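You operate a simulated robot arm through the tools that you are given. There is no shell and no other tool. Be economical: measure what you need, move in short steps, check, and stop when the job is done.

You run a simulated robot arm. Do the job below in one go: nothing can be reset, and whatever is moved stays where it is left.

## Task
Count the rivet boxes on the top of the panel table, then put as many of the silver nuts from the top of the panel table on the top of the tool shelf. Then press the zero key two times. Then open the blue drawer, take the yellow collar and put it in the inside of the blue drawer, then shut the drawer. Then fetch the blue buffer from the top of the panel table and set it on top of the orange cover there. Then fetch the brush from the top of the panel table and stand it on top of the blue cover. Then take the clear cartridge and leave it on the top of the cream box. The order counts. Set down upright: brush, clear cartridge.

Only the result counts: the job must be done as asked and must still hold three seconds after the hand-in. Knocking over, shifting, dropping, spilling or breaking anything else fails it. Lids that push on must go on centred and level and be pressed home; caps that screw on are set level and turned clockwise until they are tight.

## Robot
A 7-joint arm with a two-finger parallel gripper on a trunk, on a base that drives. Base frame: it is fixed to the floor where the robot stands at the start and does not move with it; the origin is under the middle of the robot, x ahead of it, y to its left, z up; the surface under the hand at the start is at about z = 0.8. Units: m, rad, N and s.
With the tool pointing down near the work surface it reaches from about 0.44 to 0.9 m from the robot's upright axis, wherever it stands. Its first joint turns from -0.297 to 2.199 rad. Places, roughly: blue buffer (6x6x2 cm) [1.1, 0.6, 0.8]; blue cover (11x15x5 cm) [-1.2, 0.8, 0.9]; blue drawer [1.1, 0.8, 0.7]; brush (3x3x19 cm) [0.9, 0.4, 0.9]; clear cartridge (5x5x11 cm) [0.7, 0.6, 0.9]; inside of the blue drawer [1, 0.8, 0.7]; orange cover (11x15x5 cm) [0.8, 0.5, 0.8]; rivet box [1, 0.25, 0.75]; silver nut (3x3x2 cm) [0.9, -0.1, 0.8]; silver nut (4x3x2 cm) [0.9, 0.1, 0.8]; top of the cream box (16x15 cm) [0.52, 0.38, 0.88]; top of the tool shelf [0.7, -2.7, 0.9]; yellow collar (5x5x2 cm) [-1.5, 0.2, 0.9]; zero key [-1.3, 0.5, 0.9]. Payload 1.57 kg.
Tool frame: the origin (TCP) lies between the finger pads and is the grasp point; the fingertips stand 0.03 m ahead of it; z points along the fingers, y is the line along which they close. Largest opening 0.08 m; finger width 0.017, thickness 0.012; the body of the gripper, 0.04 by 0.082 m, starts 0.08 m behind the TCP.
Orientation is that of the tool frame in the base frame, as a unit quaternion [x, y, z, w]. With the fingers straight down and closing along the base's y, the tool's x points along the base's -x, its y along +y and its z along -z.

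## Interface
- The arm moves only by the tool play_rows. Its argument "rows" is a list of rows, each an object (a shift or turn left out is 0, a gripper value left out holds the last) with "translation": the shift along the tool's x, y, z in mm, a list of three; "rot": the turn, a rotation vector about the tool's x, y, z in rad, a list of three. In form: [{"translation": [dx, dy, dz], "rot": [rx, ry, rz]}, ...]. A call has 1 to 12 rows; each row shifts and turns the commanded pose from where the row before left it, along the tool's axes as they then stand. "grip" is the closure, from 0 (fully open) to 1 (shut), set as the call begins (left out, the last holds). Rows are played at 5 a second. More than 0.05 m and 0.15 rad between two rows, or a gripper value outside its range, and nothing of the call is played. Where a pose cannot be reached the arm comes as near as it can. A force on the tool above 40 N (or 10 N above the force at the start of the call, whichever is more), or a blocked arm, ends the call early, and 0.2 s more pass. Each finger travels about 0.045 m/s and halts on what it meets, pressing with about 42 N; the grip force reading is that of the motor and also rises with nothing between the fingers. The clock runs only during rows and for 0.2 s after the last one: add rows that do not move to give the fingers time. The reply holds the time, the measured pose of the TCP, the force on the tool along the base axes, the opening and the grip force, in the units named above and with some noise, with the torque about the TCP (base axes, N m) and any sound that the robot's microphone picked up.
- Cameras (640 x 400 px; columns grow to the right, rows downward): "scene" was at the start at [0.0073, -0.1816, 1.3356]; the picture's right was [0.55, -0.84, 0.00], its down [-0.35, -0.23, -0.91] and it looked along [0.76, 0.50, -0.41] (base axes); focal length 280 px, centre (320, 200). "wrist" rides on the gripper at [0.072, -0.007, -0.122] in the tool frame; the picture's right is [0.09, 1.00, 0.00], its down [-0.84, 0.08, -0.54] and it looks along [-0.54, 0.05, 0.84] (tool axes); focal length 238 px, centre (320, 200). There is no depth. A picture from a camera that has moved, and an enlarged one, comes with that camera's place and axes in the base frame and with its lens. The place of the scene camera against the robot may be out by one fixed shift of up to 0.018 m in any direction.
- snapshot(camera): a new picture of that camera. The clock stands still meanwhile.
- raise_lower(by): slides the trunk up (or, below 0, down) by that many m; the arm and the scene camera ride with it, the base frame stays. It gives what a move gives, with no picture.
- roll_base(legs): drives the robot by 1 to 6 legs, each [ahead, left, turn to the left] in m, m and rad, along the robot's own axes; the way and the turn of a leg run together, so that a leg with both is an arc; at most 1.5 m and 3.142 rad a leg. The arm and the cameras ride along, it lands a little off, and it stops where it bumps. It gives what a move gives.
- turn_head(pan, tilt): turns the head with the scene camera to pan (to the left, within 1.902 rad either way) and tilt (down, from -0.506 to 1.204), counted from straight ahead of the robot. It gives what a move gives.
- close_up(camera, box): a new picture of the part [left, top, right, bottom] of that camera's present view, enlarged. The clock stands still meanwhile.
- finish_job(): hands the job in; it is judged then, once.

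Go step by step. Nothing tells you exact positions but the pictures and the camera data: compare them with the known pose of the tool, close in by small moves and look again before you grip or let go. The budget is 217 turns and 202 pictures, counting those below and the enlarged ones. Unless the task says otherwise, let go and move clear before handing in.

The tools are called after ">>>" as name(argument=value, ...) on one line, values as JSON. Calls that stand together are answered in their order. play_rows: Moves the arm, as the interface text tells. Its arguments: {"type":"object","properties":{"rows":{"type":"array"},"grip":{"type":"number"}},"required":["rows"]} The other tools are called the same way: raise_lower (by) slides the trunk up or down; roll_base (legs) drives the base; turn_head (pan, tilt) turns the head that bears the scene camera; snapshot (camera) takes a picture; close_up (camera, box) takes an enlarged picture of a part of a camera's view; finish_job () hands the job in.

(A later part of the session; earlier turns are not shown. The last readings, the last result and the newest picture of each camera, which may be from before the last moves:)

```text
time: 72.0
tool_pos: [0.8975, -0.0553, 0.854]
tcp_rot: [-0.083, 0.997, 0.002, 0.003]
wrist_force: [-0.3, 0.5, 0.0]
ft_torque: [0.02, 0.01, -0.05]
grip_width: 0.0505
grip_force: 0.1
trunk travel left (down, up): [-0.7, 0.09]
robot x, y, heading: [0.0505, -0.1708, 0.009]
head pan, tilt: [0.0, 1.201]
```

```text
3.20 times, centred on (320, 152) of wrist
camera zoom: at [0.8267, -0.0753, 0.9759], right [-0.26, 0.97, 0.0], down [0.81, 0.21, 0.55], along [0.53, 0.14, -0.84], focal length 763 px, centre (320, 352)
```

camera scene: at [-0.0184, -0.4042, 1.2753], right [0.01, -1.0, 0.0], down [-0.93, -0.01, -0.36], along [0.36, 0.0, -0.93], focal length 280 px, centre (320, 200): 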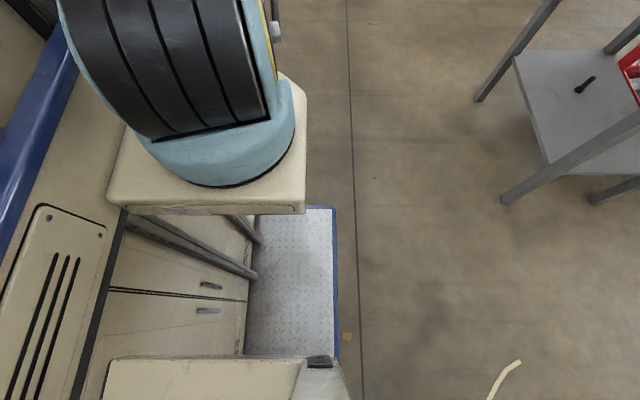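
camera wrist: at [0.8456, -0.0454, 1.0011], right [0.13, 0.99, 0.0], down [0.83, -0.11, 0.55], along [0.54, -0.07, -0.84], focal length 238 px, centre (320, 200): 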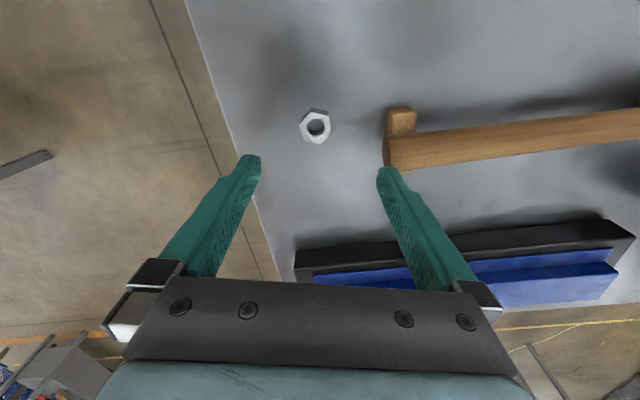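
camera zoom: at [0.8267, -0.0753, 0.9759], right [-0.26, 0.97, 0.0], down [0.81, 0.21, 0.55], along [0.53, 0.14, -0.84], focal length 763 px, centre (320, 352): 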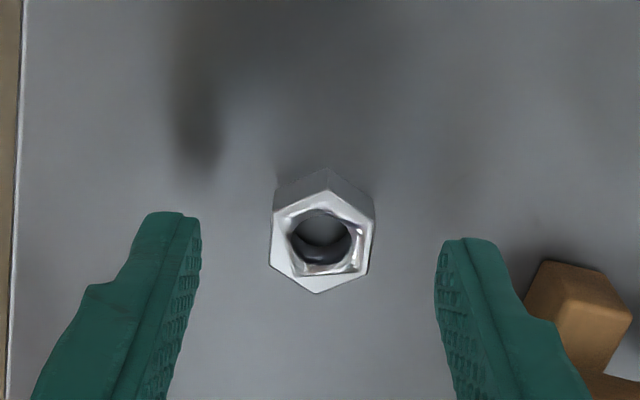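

Flats aligned; descend and close.

>>> play_rows(rows=[{"translation": [0, 0, 12]}, {"translation": [0, 0, 8]}, {}])

>>> play_rows(rows=[{}, {}, {}, {}], grip=1)

>>> play_rows(rows=[{"translation": [0, 0, -50]}, {"translation": [0, 0, -50]}, {"translation": [0, 0, -50]}, {"translation": [0, 0, -50]}, {"translation": [35, 0, -35]}, {"translation": [50, 0, 0]}, {"translation": [50, 0, 0]}, {"translation": [50, 0, 0]}, {}])

>>> snapshot(camera="wrist")

```text
time: 72.8
tool_pos: [0.8973, -0.0556, 0.8346]
tcp_rot: [-0.083, 0.997, 0.001, 0.003]
wrist_force: [-0.5, 0.9, 0.0]
ft_torque: [0.0, -0.02, -0.01]
grip_width: 0.05
grip_force: 0.0
trunk travel left (down, up): [-0.7, 0.09]
robot x, y, heading: [0.0501, -0.1733, 0.004]
head pan, tilt: [0.0, 1.201]
```

```text
time: 73.8
tool_pos: [0.8977, -0.0559, 0.8345]
tcp_rot: [-0.082, 0.997, 0.001, 0.004]
wrist_force: [0.2, -0.8, -0.7]
ft_torque: [-0.02, 0.03, 0.0]
grip_width: 0.0229
grip_force: 34.9
trunk travel left (down, up): [-0.7, 0.09]
robot x, y, heading: [0.051, -0.1683, 0.004]
head pan, tilt: [0.0, 1.201]
```

```text
time: 75.8
tool_pos: [0.7125, -0.0861, 1.0666]
tcp_rot: [-0.083, 0.997, 0.002, 0.004]
wrist_force: [0.2, 0.5, -0.7]
ft_torque: [0.03, 0.02, -0.03]
grip_width: 0.0229
grip_force: 35.1
trunk travel left (down, up): [-0.7, 0.09]
robot x, y, heading: [0.0497, -0.1698, 0.006]
head pan, tilt: [0.0, 1.201]
```

```text
164 pictures are left
camera wrist: at [0.6416, -0.1052, 1.1891], right [-0.26, 0.97, 0.0], down [0.81, 0.21, 0.55], along [0.53, 0.14, -0.84], focal length 238 px, centre (320, 200)
```

wrist: 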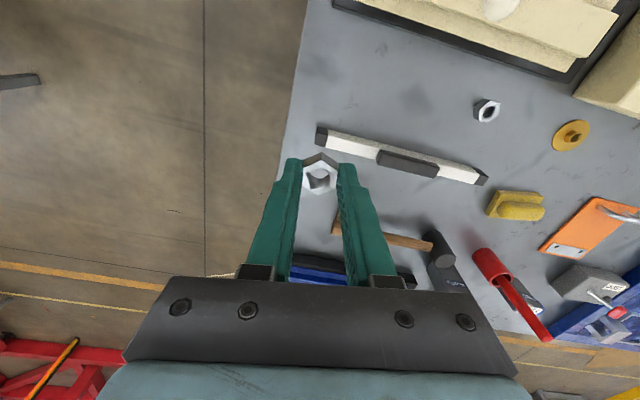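

Second nut held. Driving to the shelf again.

>>> play_rows(rows=[{"translation": [0, 0, -40]}, {"translation": [0, 0, -40]}, {}])

>>> roll_base(legs=[[-0.52, 0, -0.005], [0, -1.35, 0], [0, -1.35, 0], [0.36, 0, 0]])

>>> snapshot(camera="wrist")

```text
time: 76.6
tool_pos: [0.7121, -0.0856, 1.1482]
tcp_rot: [-0.084, 0.996, 0.0, 0.004]
wrist_force: [-0.7, 0.0, -0.8]
ft_torque: [-0.01, -0.01, 0.01]
grip_width: 0.0225
grip_force: 35.6
trunk travel left (down, up): [-0.7, 0.09]
robot x, y, heading: [0.054, -0.1742, 0.004]
head pan, tilt: [0.0, 1.201]
```

```text
time: 94.2
tool_pos: [0.5754, -2.7768, 1.1482]
tcp_rot: [-0.085, 0.996, 0.001, 0.003]
wrist_force: [-0.2, 0.1, -1.4]
ft_torque: [0.03, 0.01, 0.0]
grip_width: 0.0225
grip_force: 36.0
trunk travel left (down, up): [-0.7, 0.09]
robot x, y, heading: [-0.0845, -2.8651, 0.01]
head pan, tilt: [0.0, 1.201]
```

```text
163 pictures are left
camera wrist: at [0.5054, -2.7983, 1.2698], right [-0.26, 0.97, 0.0], down [0.81, 0.22, 0.55], along [0.53, 0.14, -0.84], focal length 238 px, centre (320, 200)
```

wrist: 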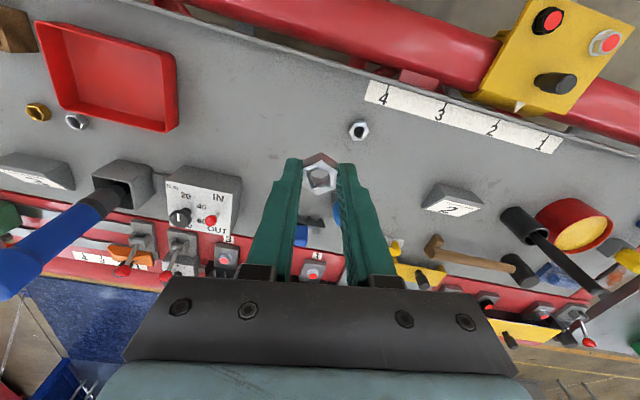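

>>> play_rows(rows=[{"translation": [0, -35, 30]}, {"translation": [0, 0, 50]}, {"translation": [0, 0, 50]}, {"translation": [0, 0, 50]}, {"translation": [0, 0, 45]}, {}])

>>> snapshot(camera="wrist")

>>> play_rows(rows=[{"translation": [0, 0, 10]}, {"translation": [0, 0, 5]}, {"translation": [0, 0, 3]}, {"translation": [0, 0, 3]}, {"translation": [0, 0, 3]}, {"translation": [0, 0, 3]}, {"translation": [0, 0, 3]}, {"translation": [0, 0, 3]}, {"translation": [0, 0, 3]}])

```text
time: 95.6
tool_pos: [0.5821, -2.8115, 0.9217]
tcp_rot: [-0.084, 0.996, 0.001, 0.003]
wrist_force: [0.4, -0.6, -0.4]
ft_torque: [0.01, 0.05, -0.02]
grip_width: 0.0229
grip_force: 35.9
trunk travel left (down, up): [-0.7, 0.09]
robot x, y, heading: [-0.0891, -2.8665, 0.007]
head pan, tilt: [0.0, 1.201]
```

```text
162 pictures are left
camera wrist: at [0.5121, -2.8316, 1.0443], right [-0.26, 0.97, 0.0], down [0.81, 0.21, 0.55], along [0.53, 0.14, -0.84], focal length 238 px, centre (320, 200)
```

wrist: 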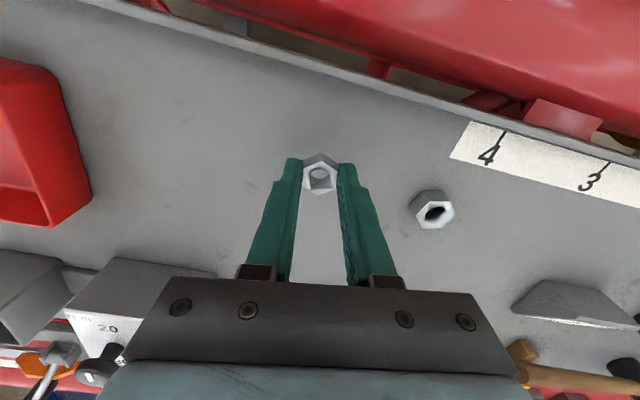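

```text
time: 97.5
tool_pos: [0.583, -2.811, 0.8949]
tcp_rot: [-0.085, 0.996, 0.002, 0.008]
wrist_force: [-3.6, -1.0, 20.8]
ft_torque: [-0.2, 0.13, -0.04]
grip_width: 0.0231
grip_force: 35.3
trunk travel left (down, up): [-0.7, 0.09]
robot x, y, heading: [-0.0857, -2.869, 0.005]
head pan, tilt: [0.0, 1.201]
stopped in row 9: the force on the tool passed its limit at 45 N (the readings are from after the stop); the commanded pose is now the measured one
```

>>> play_rows(rows=[{"translation": [0, 0, -1]}, {}])

>>> play_rows(rows=[{}, {}, {}, {"translation": [0, 0, -30]}, {"translation": [0, 0, -50]}, {"translation": [0, 0, -50]}, {"translation": [0, 0, -50]}, {"translation": [0, 0, -50]}, {}], grip=0.3)

>>> snapshot(camera="wrist")

```text
time: 98.1
tool_pos: [0.5847, -2.8113, 0.894]
tcp_rot: [-0.085, 0.996, 0.001, 0.007]
wrist_force: [-0.1, -0.3, 15.5]
ft_torque: [-0.11, 0.02, -0.06]
grip_width: 0.0228
grip_force: 35.2
trunk travel left (down, up): [-0.7, 0.09]
robot x, y, heading: [-0.0885, -2.8688, 0.006]
head pan, tilt: [0.0, 1.201]
```

```text
time: 100.1
tool_pos: [0.5804, -2.812, 1.1237]
tcp_rot: [-0.084, 0.996, 0.002, 0.006]
wrist_force: [-1.0, 1.0, -0.1]
ft_torque: [0.01, 0.0, 0.0]
grip_width: 0.0561
grip_force: 0.0
trunk travel left (down, up): [-0.7, 0.09]
robot x, y, heading: [-0.0867, -2.8662, 0.015]
head pan, tilt: [0.0, 1.201]
```

```text
161 pictures are left
camera wrist: at [0.5103, -2.8329, 1.2446], right [-0.26, 0.97, 0.0], down [0.81, 0.21, 0.55], along [0.53, 0.14, -0.83], focal length 238 px, centre (320, 200)
```

wrist: 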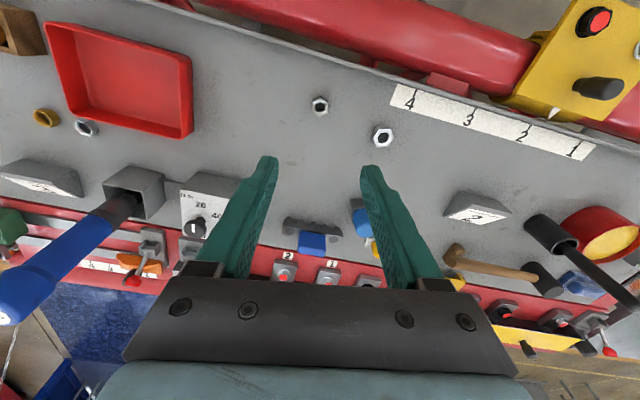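

Both nuts stand on the shelf. Now I drive back to open floor and turn around to look for the zero key.

>>> roll_base(legs=[[-0.42, 0, -0.01], [0, 1.0, 0], [0, 1.0, 0], [-0.1, 0, 0]])

>>> roll_base(legs=[[0, 0, -1.57]])

>>> turn_head(pan=-1.0, tilt=0.4)

>>> snapshot(camera="scene")

>>> turn_head(pan=-1.7, tilt=0.4)

>>> snapshot(camera="scene")

```text
time: 113.0
tool_pos: [0.0753, -0.8183, 1.1231]
tcp_rot: [-0.078, 0.997, 0.002, 0.005]
wrist_force: [0.0, 0.2, -0.8]
ft_torque: [0.0, 0.01, -0.02]
grip_width: 0.056
grip_force: 0.1
trunk travel left (down, up): [-0.7, 0.09]
robot x, y, heading: [-0.5892, -0.8668, -0.005]
head pan, tilt: [0.0, 1.201]
```

```text
time: 117.2
tool_pos: [-0.5477, -1.5326, 1.1239]
tcp_rot: [0.65, 0.76, -0.003, 0.006]
wrist_force: [0.8, 0.1, -0.1]
ft_torque: [-0.01, 0.02, 0.03]
grip_width: 0.0561
grip_force: 0.1
trunk travel left (down, up): [-0.7, 0.09]
robot x, y, heading: [-0.5919, -0.866, -1.57]
head pan, tilt: [0.0, 1.201]
```

```text
time: 118.5
tool_pos: [-0.5479, -1.532, 1.1228]
tcp_rot: [0.65, 0.76, -0.003, 0.005]
wrist_force: [-0.9, 0.8, -0.3]
ft_torque: [-0.03, -0.02, 0.01]
grip_width: 0.0557
grip_force: 0.0
trunk travel left (down, up): [-0.7, 0.09]
robot x, y, heading: [-0.5912, -0.8627, -1.573]
head pan, tilt: [-1.0, 0.4]
```

```text
160 pictures are left
camera scene: at [-0.89, -0.8358, 1.338], right [-0.54, 0.84, 0.0], down [0.33, 0.21, -0.92], along [-0.78, -0.5, -0.39], focal length 280 px, centre (320, 200)
```

scene: 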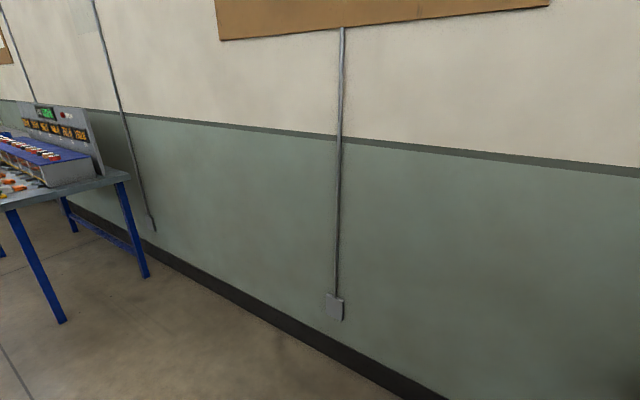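

```text
time: 119.5
tool_pos: [-0.5471, -1.5326, 1.1238]
tcp_rot: [0.65, 0.76, -0.003, 0.004]
wrist_force: [0.3, -0.3, -0.6]
ft_torque: [0.04, 0.04, 0.01]
grip_width: 0.0559
grip_force: 0.0
trunk travel left (down, up): [-0.7, 0.09]
robot x, y, heading: [-0.5955, -0.8626, -1.573]
head pan, tilt: [-1.7, 0.4]
```

```text
159 pictures are left
camera scene: at [-0.9038, -0.7738, 1.338], right [0.13, 0.99, 0.0], down [0.39, -0.05, -0.92], along [-0.91, 0.12, -0.39], focal length 280 px, centre (320, 200)
```

scene: 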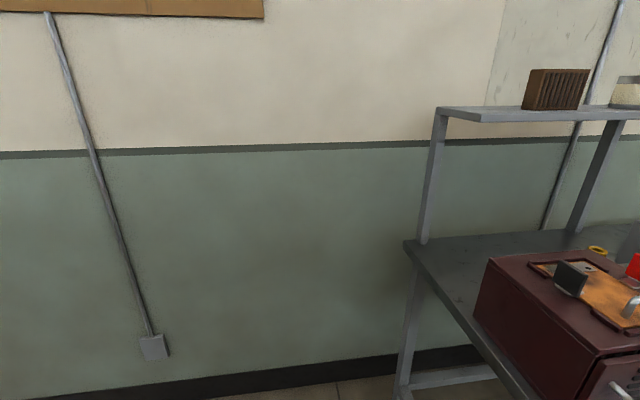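

A bench with an overhead shelf stands at the wall beyond. I finish the turn and then shift alongside.

>>> roll_base(legs=[[0, -0.15, 0], [0, 0, -1.57]])

>>> turn_head(pan=-0.5, tilt=0.4)

>>> snapshot(camera="scene")

```text
time: 124.8
tool_pos: [-1.4082, -0.9014, 1.1234]
tcp_rot: [0.997, 0.073, -0.006, 0.001]
wrist_force: [0.2, 0.5, 0.7]
ft_torque: [-0.01, -0.02, 0.03]
grip_width: 0.0559
grip_force: 0.1
trunk travel left (down, up): [-0.7, 0.09]
robot x, y, heading: [-0.7408, -0.8625, 3.126]
head pan, tilt: [-1.7, 0.4]
```

```text
time: 126.2
tool_pos: [-1.4091, -0.9012, 1.1236]
tcp_rot: [0.997, 0.072, -0.007, 0.002]
wrist_force: [0.4, 0.2, 0.8]
ft_torque: [0.0, -0.02, 0.01]
grip_width: 0.0562
grip_force: 0.0
trunk travel left (down, up): [-0.7, 0.09]
robot x, y, heading: [-0.7438, -0.8642, 3.124]
head pan, tilt: [-0.499, 0.4]
```

```text
158 pictures are left
camera scene: at [-0.7282, -0.5918, 1.338], right [0.49, 0.87, 0.0], down [0.34, -0.19, -0.92], along [-0.8, 0.45, -0.39], focal length 280 px, centre (320, 200)
```

scene: 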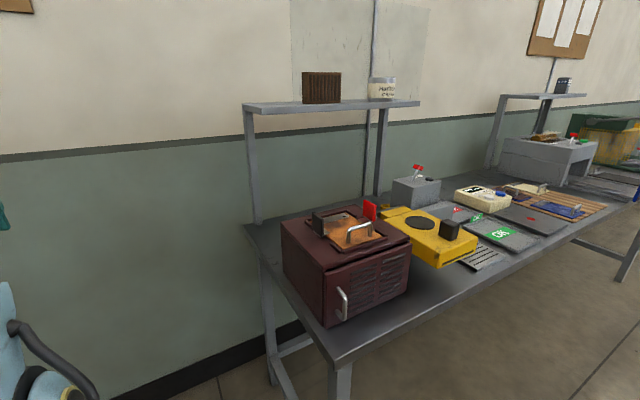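

The bench front edge is at x≈-1.05. I raise the hand, back off and shift right (+y) along the bench.

>>> play_rows(rows=[{"translation": [0, 0, -40]}, {"translation": [0, 0, -40]}, {"translation": [0, 0, -20]}, {}])

>>> roll_base(legs=[[-0.28, 0, 0.016], [0, -1.15, 0]])

>>> snapshot(camera="wrist")

>>> turn_head(pan=0.0, tilt=0.5)

>>> snapshot(camera="scene")

```text
time: 127.2
tool_pos: [-1.4091, -0.9008, 1.2225]
tcp_rot: [0.997, 0.072, -0.006, 0.001]
wrist_force: [-0.2, 0.8, 0.2]
ft_torque: [0.02, 0.0, 0.01]
grip_width: 0.0563
grip_force: 0.1
trunk travel left (down, up): [-0.7, 0.09]
robot x, y, heading: [-0.7403, -0.8612, 3.132]
head pan, tilt: [-0.499, 0.4]
```

```text
time: 134.6
tool_pos: [-1.1235, 0.2387, 1.2231]
tcp_rot: [0.997, 0.078, -0.006, 0.003]
wrist_force: [-0.2, 0.2, -0.2]
ft_torque: [0.01, -0.01, 0.02]
grip_width: 0.0562
grip_force: 0.1
trunk travel left (down, up): [-0.7, 0.09]
robot x, y, heading: [-0.4587, 0.2871, 3.137]
head pan, tilt: [-0.499, 0.4]
```

```text
157 pictures are left
camera wrist: at [-1.0519, 0.2564, 1.3438], right [0.25, -0.97, 0.0], down [-0.81, -0.2, 0.55], along [-0.53, -0.14, -0.83], focal length 238 px, centre (320, 200)
```

wrist: 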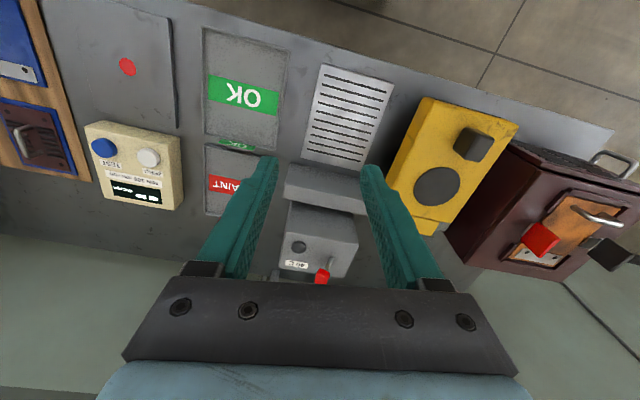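

```text
time: 135.5
tool_pos: [-1.1239, 0.2398, 1.2229]
tcp_rot: [0.997, 0.078, -0.006, 0.002]
wrist_force: [0.1, 0.2, 0.6]
ft_torque: [-0.02, -0.01, -0.01]
grip_width: 0.0563
grip_force: 0.1
trunk travel left (down, up): [-0.7, 0.09]
robot x, y, heading: [-0.4583, 0.2852, 3.143]
head pan, tilt: [0.0, 0.499]
```

```text
156 pictures are left
camera scene: at [-0.4576, 0.5122, 1.3289], right [0.0, 1.0, 0.0], down [0.48, 0.0, -0.88], along [-0.88, 0.0, -0.48], focal length 280 px, centre (320, 200)
```

scene: 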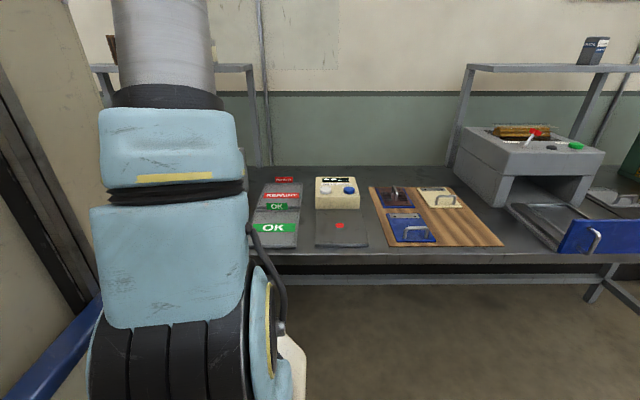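

The cream device with two keys is at about [-1.3, 0.5]. I enlarge it to read the labels.

>>> close_up(camera="wrist", box=[75, 110, 205, 220])

>>> close_up(camera="scene", box=[250, 160, 370, 250])

>>> close_up(camera="wrist", box=[240, 180, 560, 300])

```text
3.64 times, centred on (140, 165) of wrist
camera zoom: at [-1.052, 0.2564, 1.3438], right [0.25, -0.97, 0.0], down [-0.81, -0.2, 0.55], along [-0.53, -0.14, -0.83], focal length 867 px, centre (974, 327)
```

zoom: 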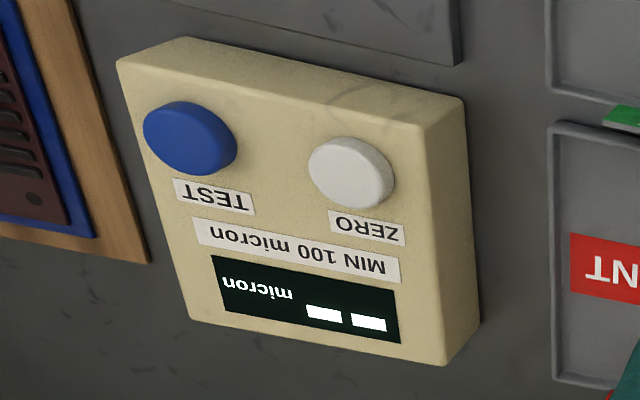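

```text
4.44 times, centred on (310, 205) of scene
camera zoom: at [-0.4576, 0.5122, 1.3289], right [0.0, 1.0, 0.0], down [0.48, 0.0, -0.88], along [-0.88, 0.0, -0.48], focal length 1243 px, centre (364, 178)
```

zoom: 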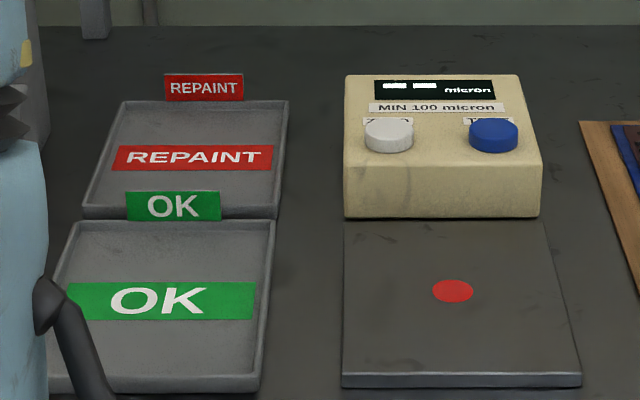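

```text
2.00 times, centred on (400, 240) of wrist
camera zoom: at [-1.052, 0.2564, 1.3438], right [0.25, -0.97, 0.0], down [-0.81, -0.2, 0.55], along [-0.53, -0.14, -0.83], focal length 477 px, centre (160, 120)
```

zoom: 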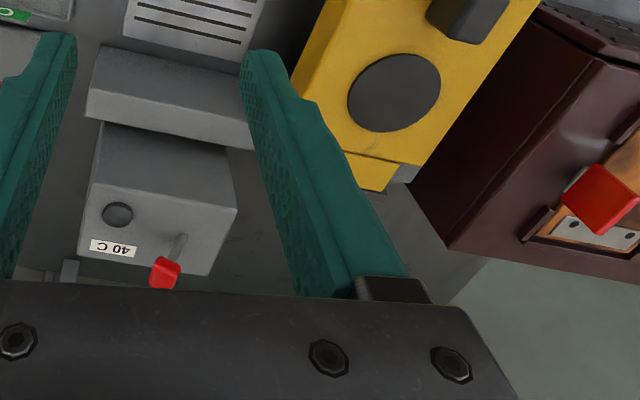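

The white key is ZERO, at about [-1.315, 0.53, 0.91]. I move closer and bring closed fingers above it.

>>> roll_base(legs=[[0.1, 0, 0]])

>>> play_rows(rows=[{"translation": [-7, -48, 0]}, {"translation": [-7, -48, 0]}, {"translation": [-7, -48, 0]}, {"translation": [-7, -48, 0]}, {"translation": [-7, -48, 0]}, {"translation": [-7, -48, 0]}, {"translation": [0, -14, 30], "rot": [0, 0, 0.145]}, {"translation": [0, 0, 50]}, {"translation": [0, 0, 50]}, {"translation": [0, 0, 50]}, {}], grip=1)

>>> snapshot(camera="wrist")

>>> snapshot(camera="scene")

```text
time: 136.7
tool_pos: [-1.2265, 0.239, 1.2229]
tcp_rot: [0.997, 0.078, -0.007, 0.002]
wrist_force: [-0.3, 0.5, 1.0]
ft_torque: [0.01, -0.02, 0.01]
grip_width: 0.056
grip_force: 0.1
trunk travel left (down, up): [-0.7, 0.09]
robot x, y, heading: [-0.5605, 0.2876, 3.138]
head pan, tilt: [0.0, 0.499]
```

```text
time: 139.1
tool_pos: [-1.3173, 0.531, 1.044]
tcp_rot: [1.0, 0.006, -0.007, 0.003]
wrist_force: [0.1, -0.5, -1.0]
ft_torque: [-0.01, 0.05, -0.01]
grip_width: 0.0
grip_force: 20.9
trunk travel left (down, up): [-0.7, 0.09]
robot x, y, heading: [-0.5586, 0.2841, 3.136]
head pan, tilt: [0.0, 0.499]
```

```text
152 pictures are left
camera wrist: at [-1.2424, 0.5376, 1.1643], right [0.1, -0.99, 0.0], down [-0.83, -0.08, 0.55], along [-0.55, -0.06, -0.83], focal length 238 px, centre (320, 200)
```

wrist: 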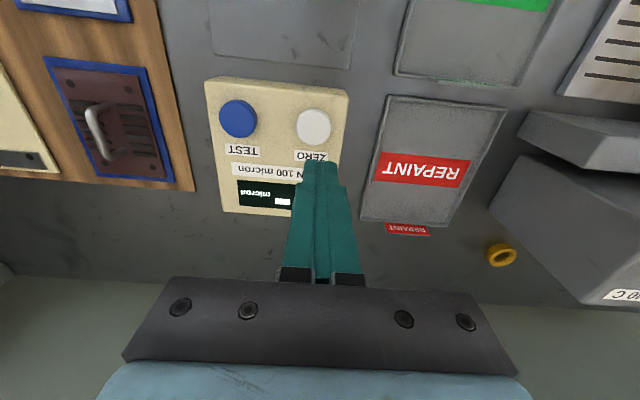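

```text
151 pictures are left
camera scene: at [-0.5589, 0.5125, 1.3289], right [0.0, 1.0, 0.0], down [0.48, 0.0, -0.88], along [-0.88, 0.0, -0.48], focal length 280 px, centre (320, 200)
```

scene: 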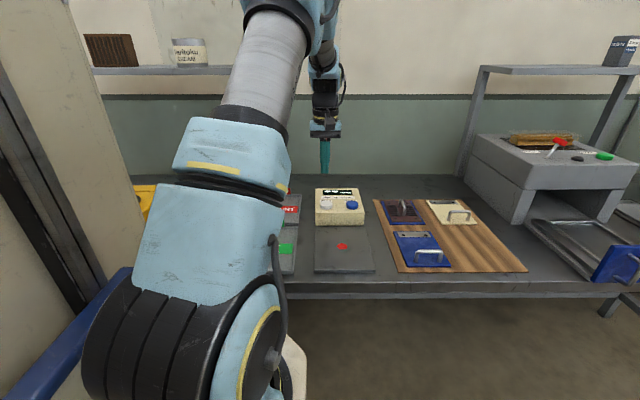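

>>> play_rows(rows=[{"translation": [0, -3, 45]}, {"translation": [0, 0, 40]}, {}])

>>> close_up(camera="wrist", box=[220, 100, 420, 225])

```text
time: 139.9
tool_pos: [-1.3163, 0.5346, 0.9574]
tcp_rot: [1.0, 0.006, -0.007, 0.002]
wrist_force: [-0.2, 0.2, -0.8]
ft_torque: [-0.03, -0.01, 0.0]
grip_width: 0.0
grip_force: 22.1
trunk travel left (down, up): [-0.7, 0.09]
robot x, y, heading: [-0.5626, 0.2827, 3.136]
head pan, tilt: [0.0, 0.499]
```

```text
3.20 times, centred on (320, 162) of wrist
camera zoom: at [-1.2428, 0.5408, 1.0787], right [0.1, -0.99, 0.0], down [-0.83, -0.09, 0.55], along [-0.55, -0.06, -0.83], focal length 763 px, centre (320, 320)
```

zoom: 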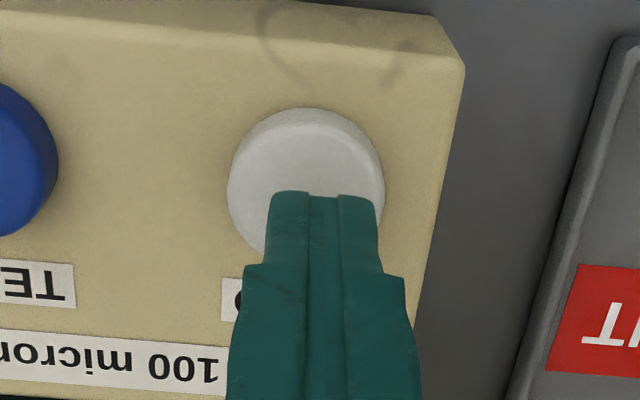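

>>> play_rows(rows=[{"translation": [0, -3, 8]}, {"translation": [0, 0, 3]}, {"translation": [0, 0, 2]}, {"translation": [0, 0, 2]}, {"translation": [0, 0, 2]}])

```text
time: 141.1
tool_pos: [-1.3174, 0.5366, 0.9418]
tcp_rot: [1.0, 0.006, -0.006, 0.002]
wrist_force: [-0.3, 0.9, 2.0]
ft_torque: [-0.01, -0.02, 0.01]
grip_width: 0.0
grip_force: 21.4
trunk travel left (down, up): [-0.7, 0.09]
robot x, y, heading: [-0.5579, 0.2774, 3.135]
head pan, tilt: [0.0, 0.499]
```

>>> play_rows(rows=[{"translation": [0, 0, 1.5]}, {"translation": [0, 0, 1.5]}, {}])

```text
time: 141.9
tool_pos: [-1.3173, 0.537, 0.9378]
tcp_rot: [1.0, 0.006, -0.006, 0.002]
wrist_force: [1.3, 2.3, 7.2]
ft_torque: [0.07, -0.05, 0.0]
grip_width: 0.0
grip_force: 21.6
trunk travel left (down, up): [-0.7, 0.09]
robot x, y, heading: [-0.5588, 0.283, 3.136]
head pan, tilt: [0.0, 0.499]
heard: click
```

Click heard: one press. Release, then press again.

>>> play_rows(rows=[{"translation": [0, 0, -8]}, {"translation": [0, 0, -4]}, {}])

>>> close_up(camera="wrist", box=[200, 60, 420, 225])

>>> play_rows(rows=[{"translation": [0, 0, 6]}, {"translation": [0, 0, 3]}, {"translation": [0, 0, 1.5]}, {"translation": [0, 0, 1.5]}, {}])

```text
time: 142.7
tool_pos: [-1.3172, 0.5363, 0.9485]
tcp_rot: [1.0, 0.006, -0.006, 0.003]
wrist_force: [0.6, -0.2, 0.0]
ft_torque: [-0.04, 0.03, 0.02]
grip_width: 0.0001
grip_force: 21.6
trunk travel left (down, up): [-0.7, 0.09]
robot x, y, heading: [-0.56, 0.2859, 3.135]
head pan, tilt: [0.0, 0.499]
```

```text
2.42 times, centred on (310, 142) of wrist
camera zoom: at [-1.2434, 0.543, 1.0704], right [0.1, -0.99, 0.0], down [-0.83, -0.09, 0.55], along [-0.55, -0.06, -0.83], focal length 578 px, centre (344, 339)
```

zoom: 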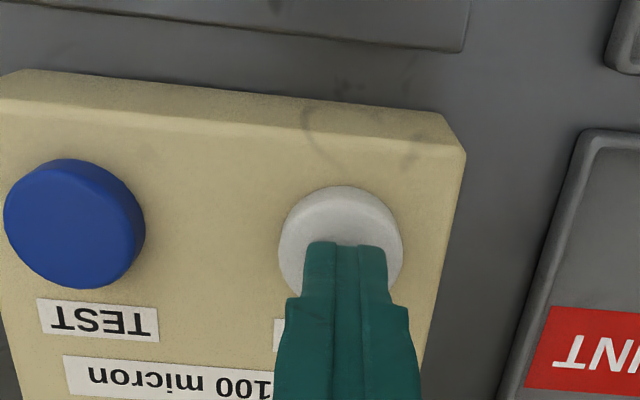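

```text
time: 143.9
tool_pos: [-1.3164, 0.5365, 0.9387]
tcp_rot: [1.0, 0.006, -0.006, 0.002]
wrist_force: [0.9, -0.6, 10.0]
ft_torque: [0.02, -0.01, -0.05]
grip_width: 0.0
grip_force: 20.7
trunk travel left (down, up): [-0.7, 0.09]
robot x, y, heading: [-0.5576, 0.2825, 3.136]
head pan, tilt: [0.0, 0.499]
heard: click
```

Two clicks heard. Now I lift, retract, back off and turn around to go to the blue drawer.

>>> play_rows(rows=[{"translation": [0, 0, -50]}, {"translation": [0, 0, -50]}, {"translation": [0, 0, -50]}, {"translation": [0, 0, -50]}, {"translation": [0, 0, -50]}, {"translation": [20, 40, 0]}, {"translation": [20, 40, 0]}, {"translation": [20, 40, 0]}, {"translation": [20, 40, 0]}, {"translation": [10, 40, 0]}, {}], grip=0)

>>> roll_base(legs=[[-0.2, 0, 0], [0, 0.3, 0], [0, 0, 1.57], [0, 0, 1.57]])

>>> turn_head(pan=0.6, tilt=0.4)

>>> snapshot(camera="scene")

```text
time: 146.3
tool_pos: [-1.2211, 0.337, 1.187]
tcp_rot: [1.0, 0.006, -0.007, 0.002]
wrist_force: [0.8, -0.1, 0.3]
ft_torque: [0.03, 0.02, 0.02]
grip_width: 0.0801
grip_force: 0.1
trunk travel left (down, up): [-0.7, 0.09]
robot x, y, heading: [-0.5603, 0.2865, 3.138]
head pan, tilt: [0.0, 0.499]
```

```text
time: 157.1
tool_pos: [0.3006, -0.0735, 1.188]
tcp_rot: [-0.001, 1.0, 0.003, 0.006]
wrist_force: [-0.4, -0.3, -0.4]
ft_torque: [0.0, -0.01, -0.03]
grip_width: 0.0801
grip_force: 0.0
trunk travel left (down, up): [-0.7, 0.09]
robot x, y, heading: [-0.3611, -0.0135, -0.013]
head pan, tilt: [0.0, 0.499]
```

```text
time: 158.1
tool_pos: [0.3004, -0.0725, 1.1881]
tcp_rot: [-0.001, 1.0, 0.003, 0.006]
wrist_force: [-0.1, 0.0, 0.5]
ft_torque: [0.02, 0.02, 0.01]
grip_width: 0.0801
grip_force: 0.0
trunk travel left (down, up): [-0.7, 0.09]
robot x, y, heading: [-0.3633, -0.0128, -0.011]
head pan, tilt: [0.6, 0.4]
```

```text
148 pictures are left
camera scene: at [-0.3568, -0.1924, 1.338], right [0.55, -0.83, 0.0], down [-0.32, -0.21, -0.92], along [0.77, 0.51, -0.39], focal length 280 px, centre (320, 200)
```

scene: 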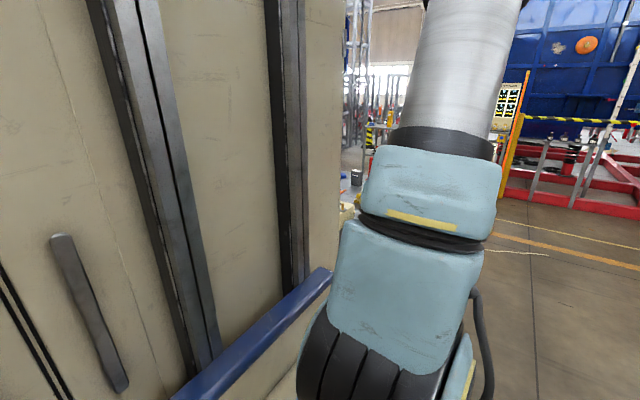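

>>> roll_base(legs=[[0, 0.5, 0.01]])

>>> snapshot(camera="wrist")

>>> turn_head(pan=0.1, tilt=0.4)

>>> snapshot(camera="scene")

```text
time: 161.1
tool_pos: [0.3069, 0.4312, 1.1879]
tcp_rot: [-0.005, 1.0, 0.001, 0.007]
wrist_force: [-0.3, -0.3, 0.0]
ft_torque: [-0.01, 0.0, -0.03]
grip_width: 0.0802
grip_force: 0.0
trunk travel left (down, up): [-0.7, 0.09]
robot x, y, heading: [-0.3582, 0.4831, -0.003]
head pan, tilt: [0.6, 0.4]
```

```text
147 pictures are left
camera wrist: at [0.2339, 0.4212, 1.3084], right [-0.1, 0.99, 0.0], down [0.83, 0.08, 0.55], along [0.55, 0.06, -0.83], focal length 238 px, centre (320, 200)
```

wrist: 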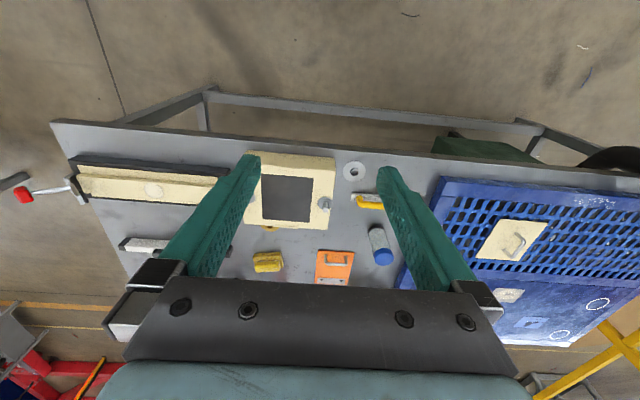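

```text
time: 162.0
tool_pos: [0.3061, 0.4312, 1.1877]
tcp_rot: [-0.005, 1.0, 0.001, 0.006]
wrist_force: [0.6, 0.0, -0.5]
ft_torque: [-0.01, 0.02, 0.0]
grip_width: 0.0799
grip_force: 0.1
trunk travel left (down, up): [-0.7, 0.09]
robot x, y, heading: [-0.3546, 0.4818, -0.007]
head pan, tilt: [0.099, 0.4]
```

```text
146 pictures are left
camera scene: at [-0.3347, 0.2617, 1.338], right [0.09, -1.0, 0.0], down [-0.39, -0.04, -0.92], along [0.92, 0.09, -0.39], focal length 280 px, centre (320, 200)
```

scene: 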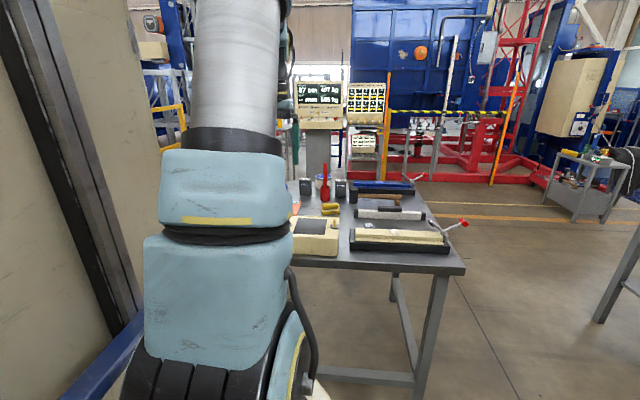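

>>> roll_base(legs=[[0, 0.55, 0]])

>>> snapshot(camera="wrist")

>>> turn_head(pan=0.0, tilt=0.6)

>>> snapshot(camera="scene")

```text
time: 165.2
tool_pos: [0.3094, 0.9854, 1.1884]
tcp_rot: [-0.007, 1.0, 0.002, 0.006]
wrist_force: [-0.6, -0.1, 0.2]
ft_torque: [0.01, 0.01, 0.03]
grip_width: 0.0798
grip_force: 0.2
trunk travel left (down, up): [-0.7, 0.09]
robot x, y, heading: [-0.3529, 1.0406, -0.003]
head pan, tilt: [0.099, 0.4]
```

```text
145 pictures are left
camera wrist: at [0.2361, 0.9753, 1.3084], right [-0.11, 0.99, 0.0], down [0.83, 0.09, 0.55], along [0.55, 0.06, -0.83], focal length 238 px, centre (320, 200)
```

wrist: 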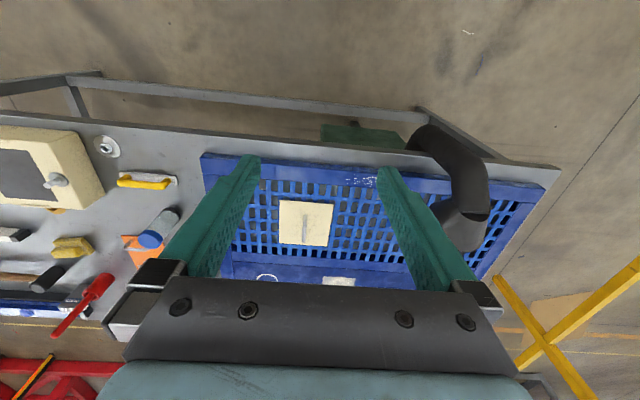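

```text
time: 165.9
tool_pos: [0.3094, 0.9854, 1.1873]
tcp_rot: [-0.007, 1.0, 0.001, 0.006]
wrist_force: [-0.4, 0.1, -0.3]
ft_torque: [0.02, -0.01, -0.03]
grip_width: 0.08
grip_force: 0.0
trunk travel left (down, up): [-0.7, 0.09]
robot x, y, heading: [-0.3561, 1.0353, -0.005]
head pan, tilt: [0.0, 0.6]
```

```text
144 pictures are left
camera scene: at [-0.3358, 0.8044, 1.3199], right [0.0, -1.0, 0.0], down [-0.56, 0.0, -0.83], along [0.83, 0.0, -0.56], focal length 280 px, centre (320, 200)
```

scene: 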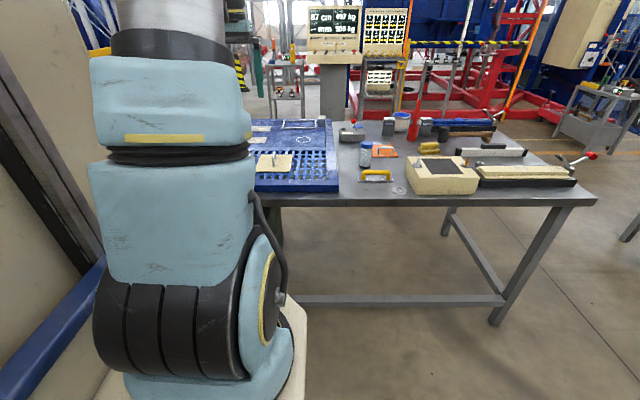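

The drawer must be under the table top on the far side (z 0.7). I'll go around the right end of the table, first shifting right and checking the gap.

>>> roll_base(legs=[[0, -1.2, 0], [0, -0.56, 0]])

>>> turn_head(pan=0.1, tilt=0.5)

>>> snapshot(camera="scene")

```text
time: 174.8
tool_pos: [0.305, -0.768, 1.1879]
tcp_rot: [-0.007, 1.0, 0.003, 0.006]
wrist_force: [0.3, 0.7, 0.4]
ft_torque: [0.01, 0.04, 0.01]
grip_width: 0.0801
grip_force: 0.0
trunk travel left (down, up): [-0.7, 0.09]
robot x, y, heading: [-0.3565, -0.7145, 0.001]
head pan, tilt: [0.0, 0.6]
```

```text
time: 175.4
tool_pos: [0.3064, -0.768, 1.188]
tcp_rot: [-0.008, 1.0, 0.003, 0.007]
wrist_force: [0.1, 0.4, -0.1]
ft_torque: [-0.02, 0.01, 0.01]
grip_width: 0.0801
grip_force: 0.2
trunk travel left (down, up): [-0.7, 0.09]
robot x, y, heading: [-0.3596, -0.719, -0.001]
head pan, tilt: [0.099, 0.499]
```

```text
143 pictures are left
camera scene: at [-0.3364, -0.9399, 1.3289], right [0.1, -1.0, 0.0], down [-0.48, -0.05, -0.88], along [0.87, 0.09, -0.48], focal length 280 px, centre (320, 200)
```

scene: 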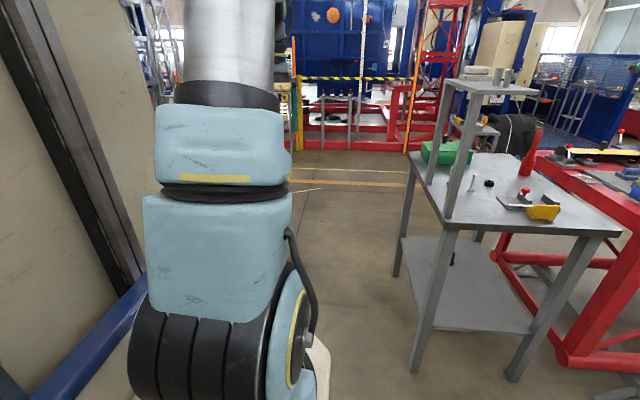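

Gap is clear. Driving through to the far side.

>>> roll_base(legs=[[1.2, 0, 0], [1.15, 0, 0]])

>>> turn_head(pan=0.5, tilt=0.4)

>>> snapshot(camera="scene")

```text
time: 187.0
tool_pos: [2.6641, -0.7731, 1.1862]
tcp_rot: [-0.005, 1.0, 0.003, 0.006]
wrist_force: [-0.4, 0.5, 0.1]
ft_torque: [-0.04, -0.03, -0.02]
grip_width: 0.0802
grip_force: 0.1
trunk travel left (down, up): [-0.7, 0.09]
robot x, y, heading: [1.9999, -0.7162, -0.004]
head pan, tilt: [0.099, 0.499]
```

```text
time: 187.9
tool_pos: [2.6631, -0.7731, 1.1866]
tcp_rot: [-0.004, 1.0, 0.003, 0.005]
wrist_force: [0.5, -0.3, -0.6]
ft_torque: [0.03, -0.01, 0.02]
grip_width: 0.0801
grip_force: 0.0
trunk travel left (down, up): [-0.7, 0.09]
robot x, y, heading: [1.9999, -0.7167, -0.007]
head pan, tilt: [0.499, 0.4]
```

```text
142 pictures are left
camera scene: at [2.0111, -0.9051, 1.338], right [0.47, -0.88, 0.0], down [-0.34, -0.18, -0.92], along [0.81, 0.43, -0.39], focal length 280 px, centre (320, 200)
```

scene: 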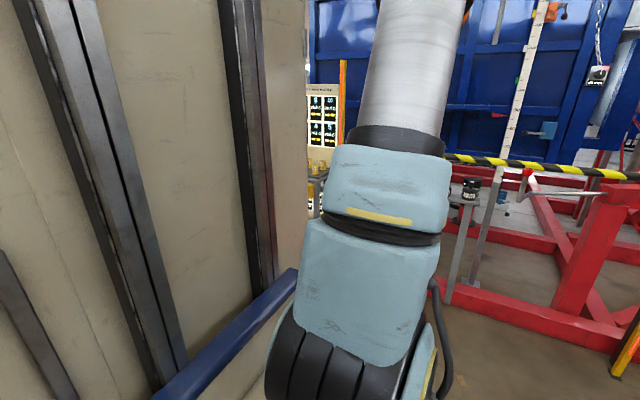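

>>> roll_base(legs=[[0.15, 0.1, 0], [0, 0, -1.57], [0, 0, -1.565]])

>>> turn_head(pan=-0.6, tilt=0.4)

>>> snapshot(camera="scene")

>>> turn_head(pan=-1.5, tilt=0.4)

>>> snapshot(camera="scene")

```text
time: 197.1
tool_pos: [1.4888, -0.5549, 1.1859]
tcp_rot: [1.0, -0.001, -0.006, 0.003]
wrist_force: [-0.2, 0.3, 0.4]
ft_torque: [0.0, -0.01, 0.02]
grip_width: 0.0801
grip_force: 0.0
trunk travel left (down, up): [-0.7, 0.09]
robot x, y, heading: [2.1556, -0.6158, 3.126]
head pan, tilt: [0.499, 0.4]
```

```text
time: 198.4
tool_pos: [1.489, -0.5562, 1.1868]
tcp_rot: [1.0, -0.001, -0.006, 0.003]
wrist_force: [0.9, -0.5, 0.2]
ft_torque: [0.01, 0.03, 0.03]
grip_width: 0.08
grip_force: 0.0
trunk travel left (down, up): [-0.7, 0.09]
robot x, y, heading: [2.1505, -0.6174, 3.126]
head pan, tilt: [-0.6, 0.4]
```

```text
141 pictures are left
camera scene: at [2.1694, -0.3372, 1.338], right [0.58, 0.82, 0.0], down [0.32, -0.22, -0.92], along [-0.75, 0.53, -0.39], focal length 280 px, centre (320, 200)
```

scene: 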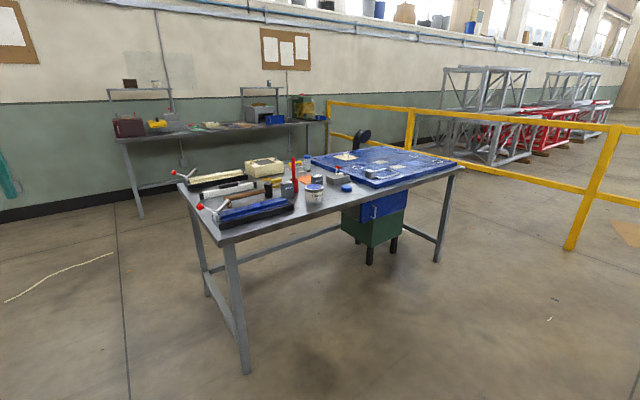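

```text
time: 199.6
tool_pos: [1.4894, -0.5547, 1.1882]
tcp_rot: [1.0, -0.001, -0.006, 0.002]
wrist_force: [0.4, -0.4, 0.1]
ft_torque: [-0.05, -0.02, -0.03]
grip_width: 0.08
grip_force: 0.0
trunk travel left (down, up): [-0.7, 0.09]
robot x, y, heading: [2.1557, -0.6162, 3.122]
head pan, tilt: [-1.499, 0.4]
```

```text
140 pictures are left
camera scene: at [2.2398, -0.2982, 1.338], right [1.0, 0.06, 0.0], down [0.02, -0.39, -0.92], along [-0.05, 0.92, -0.39], focal length 280 px, centre (320, 200)
```

scene: 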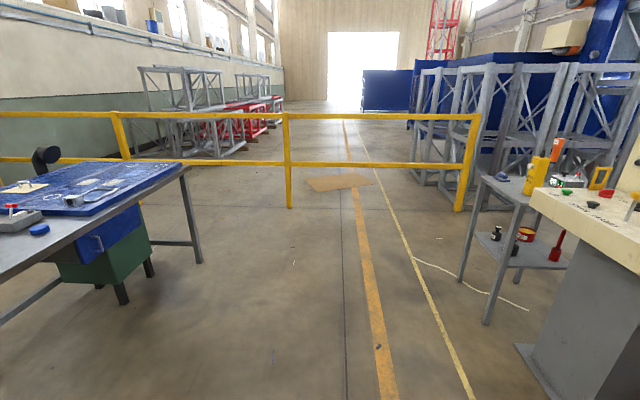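

The blue drawer is under the table facing this side. Enlarge its handle, then drive in front.

>>> close_up(camera="scene", box=[0, 130, 220, 310])

>>> roll_base(legs=[[0, -1.4, 0.014]])

>>> turn_head(pan=0.1, tilt=0.6)

>>> snapshot(camera="scene")

>>> snapshot(camera="wrist")

```text
2.22 times, centred on (110, 220) of scene
camera zoom: at [2.2398, -0.2982, 1.338], right [1.0, 0.06, 0.0], down [0.02, -0.39, -0.92], along [-0.05, 0.92, -0.39], focal length 621 px, centre (787, 156)
```

zoom: 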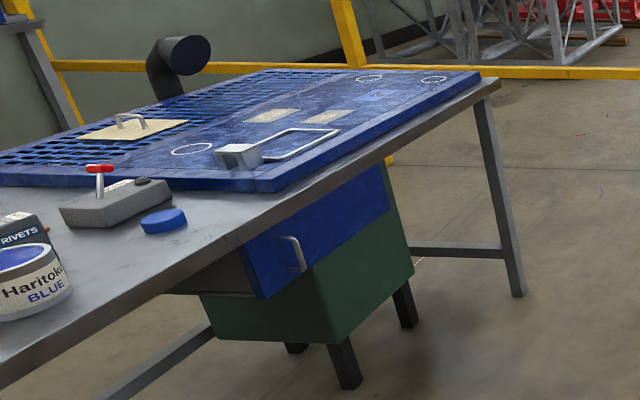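

```text
time: 206.6
tool_pos: [1.5, 0.842, 1.1884]
tcp_rot: [1.0, 0.007, -0.007, 0.002]
wrist_force: [-0.2, 0.4, -0.2]
ft_torque: [0.03, -0.02, -0.03]
grip_width: 0.0802
grip_force: 0.0
trunk travel left (down, up): [-0.7, 0.09]
robot x, y, heading: [2.1641, 0.7875, 3.137]
head pan, tilt: [-1.499, 0.4]
```

```text
time: 208.3
tool_pos: [1.5009, 0.8411, 1.1873]
tcp_rot: [1.0, 0.008, -0.006, 0.002]
wrist_force: [0.9, -0.2, 0.9]
ft_torque: [0.01, -0.02, -0.05]
grip_width: 0.0801
grip_force: 0.0
trunk travel left (down, up): [-0.7, 0.09]
robot x, y, heading: [2.1649, 0.79, 3.142]
head pan, tilt: [0.099, 0.6]
```

```text
138 pictures are left
camera scene: at [2.1662, 1.0094, 1.3198], right [-0.1, 1.0, 0.0], down [0.56, 0.05, -0.83], along [-0.82, -0.08, -0.56], focal length 280 px, centre (320, 200)
```

scene: 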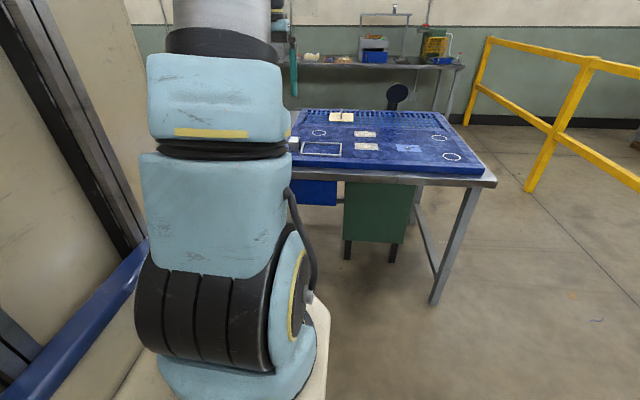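

```text
137 pictures are left
camera wrist: at [1.5747, 0.849, 1.3084], right [0.11, -0.99, 0.0], down [-0.83, -0.09, 0.55], along [-0.55, -0.06, -0.83], focal length 238 px, centre (320, 200)
```

wrist: 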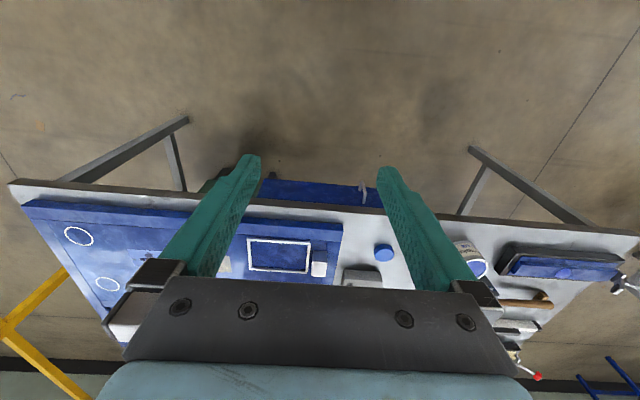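

Handle is a vertical bar at about [1.225, 0.67, 0.70]. I drive 0.15 m closer and bring the hand lower to look at it.

>>> roll_base(legs=[[0.15, 0, 0]])

>>> play_rows(rows=[{"translation": [0, 40, 20]}, {"translation": [0, 40, 20]}, {"translation": [0, 40, 20]}, {"translation": [0, 40, 20]}, {"translation": [0, 10, 45]}, {"translation": [0, 0, 50]}, {"translation": [0, 0, 50]}, {}])

>>> snapshot(camera="wrist")

```text
time: 209.6
tool_pos: [1.3508, 0.8428, 1.1867]
tcp_rot: [1.0, 0.006, -0.005, 0.003]
wrist_force: [0.0, -0.2, 0.3]
ft_torque: [-0.01, -0.01, -0.01]
grip_width: 0.0801
grip_force: 0.2
trunk travel left (down, up): [-0.7, 0.09]
robot x, y, heading: [2.0139, 0.7887, 3.139]
head pan, tilt: [0.099, 0.6]
```

```text
time: 211.4
tool_pos: [1.352, 0.6723, 0.9609]
tcp_rot: [1.0, 0.007, -0.006, 0.003]
wrist_force: [0.4, 0.0, -0.1]
ft_torque: [0.0, 0.04, 0.01]
grip_width: 0.0801
grip_force: 0.0
trunk travel left (down, up): [-0.7, 0.09]
robot x, y, heading: [2.0179, 0.7882, 3.136]
head pan, tilt: [0.099, 0.6]
```

```text
136 pictures are left
camera wrist: at [1.425, 0.6792, 1.0826], right [0.11, -0.99, 0.0], down [-0.83, -0.09, 0.55], along [-0.55, -0.06, -0.83], focal length 238 px, centre (320, 200)
```

wrist: 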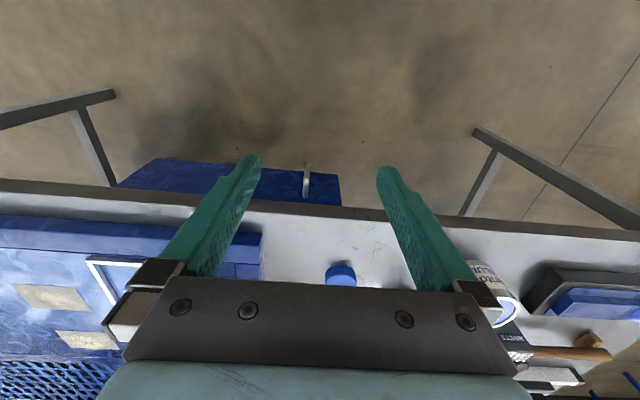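

>>> close_up(camera="wrist", box=[220, 130, 400, 240])

```text
3.56 times, centred on (310, 185) of wrist
camera zoom: at [1.425, 0.6792, 1.0826], right [0.11, -0.99, 0.0], down [-0.83, -0.09, 0.55], along [-0.55, -0.06, -0.83], focal length 848 px, centre (356, 253)
```

zoom: 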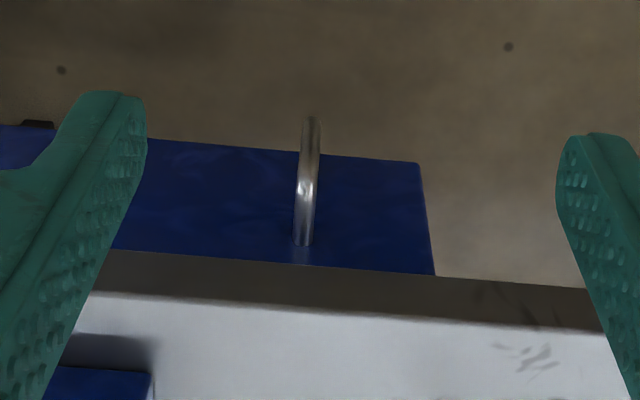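

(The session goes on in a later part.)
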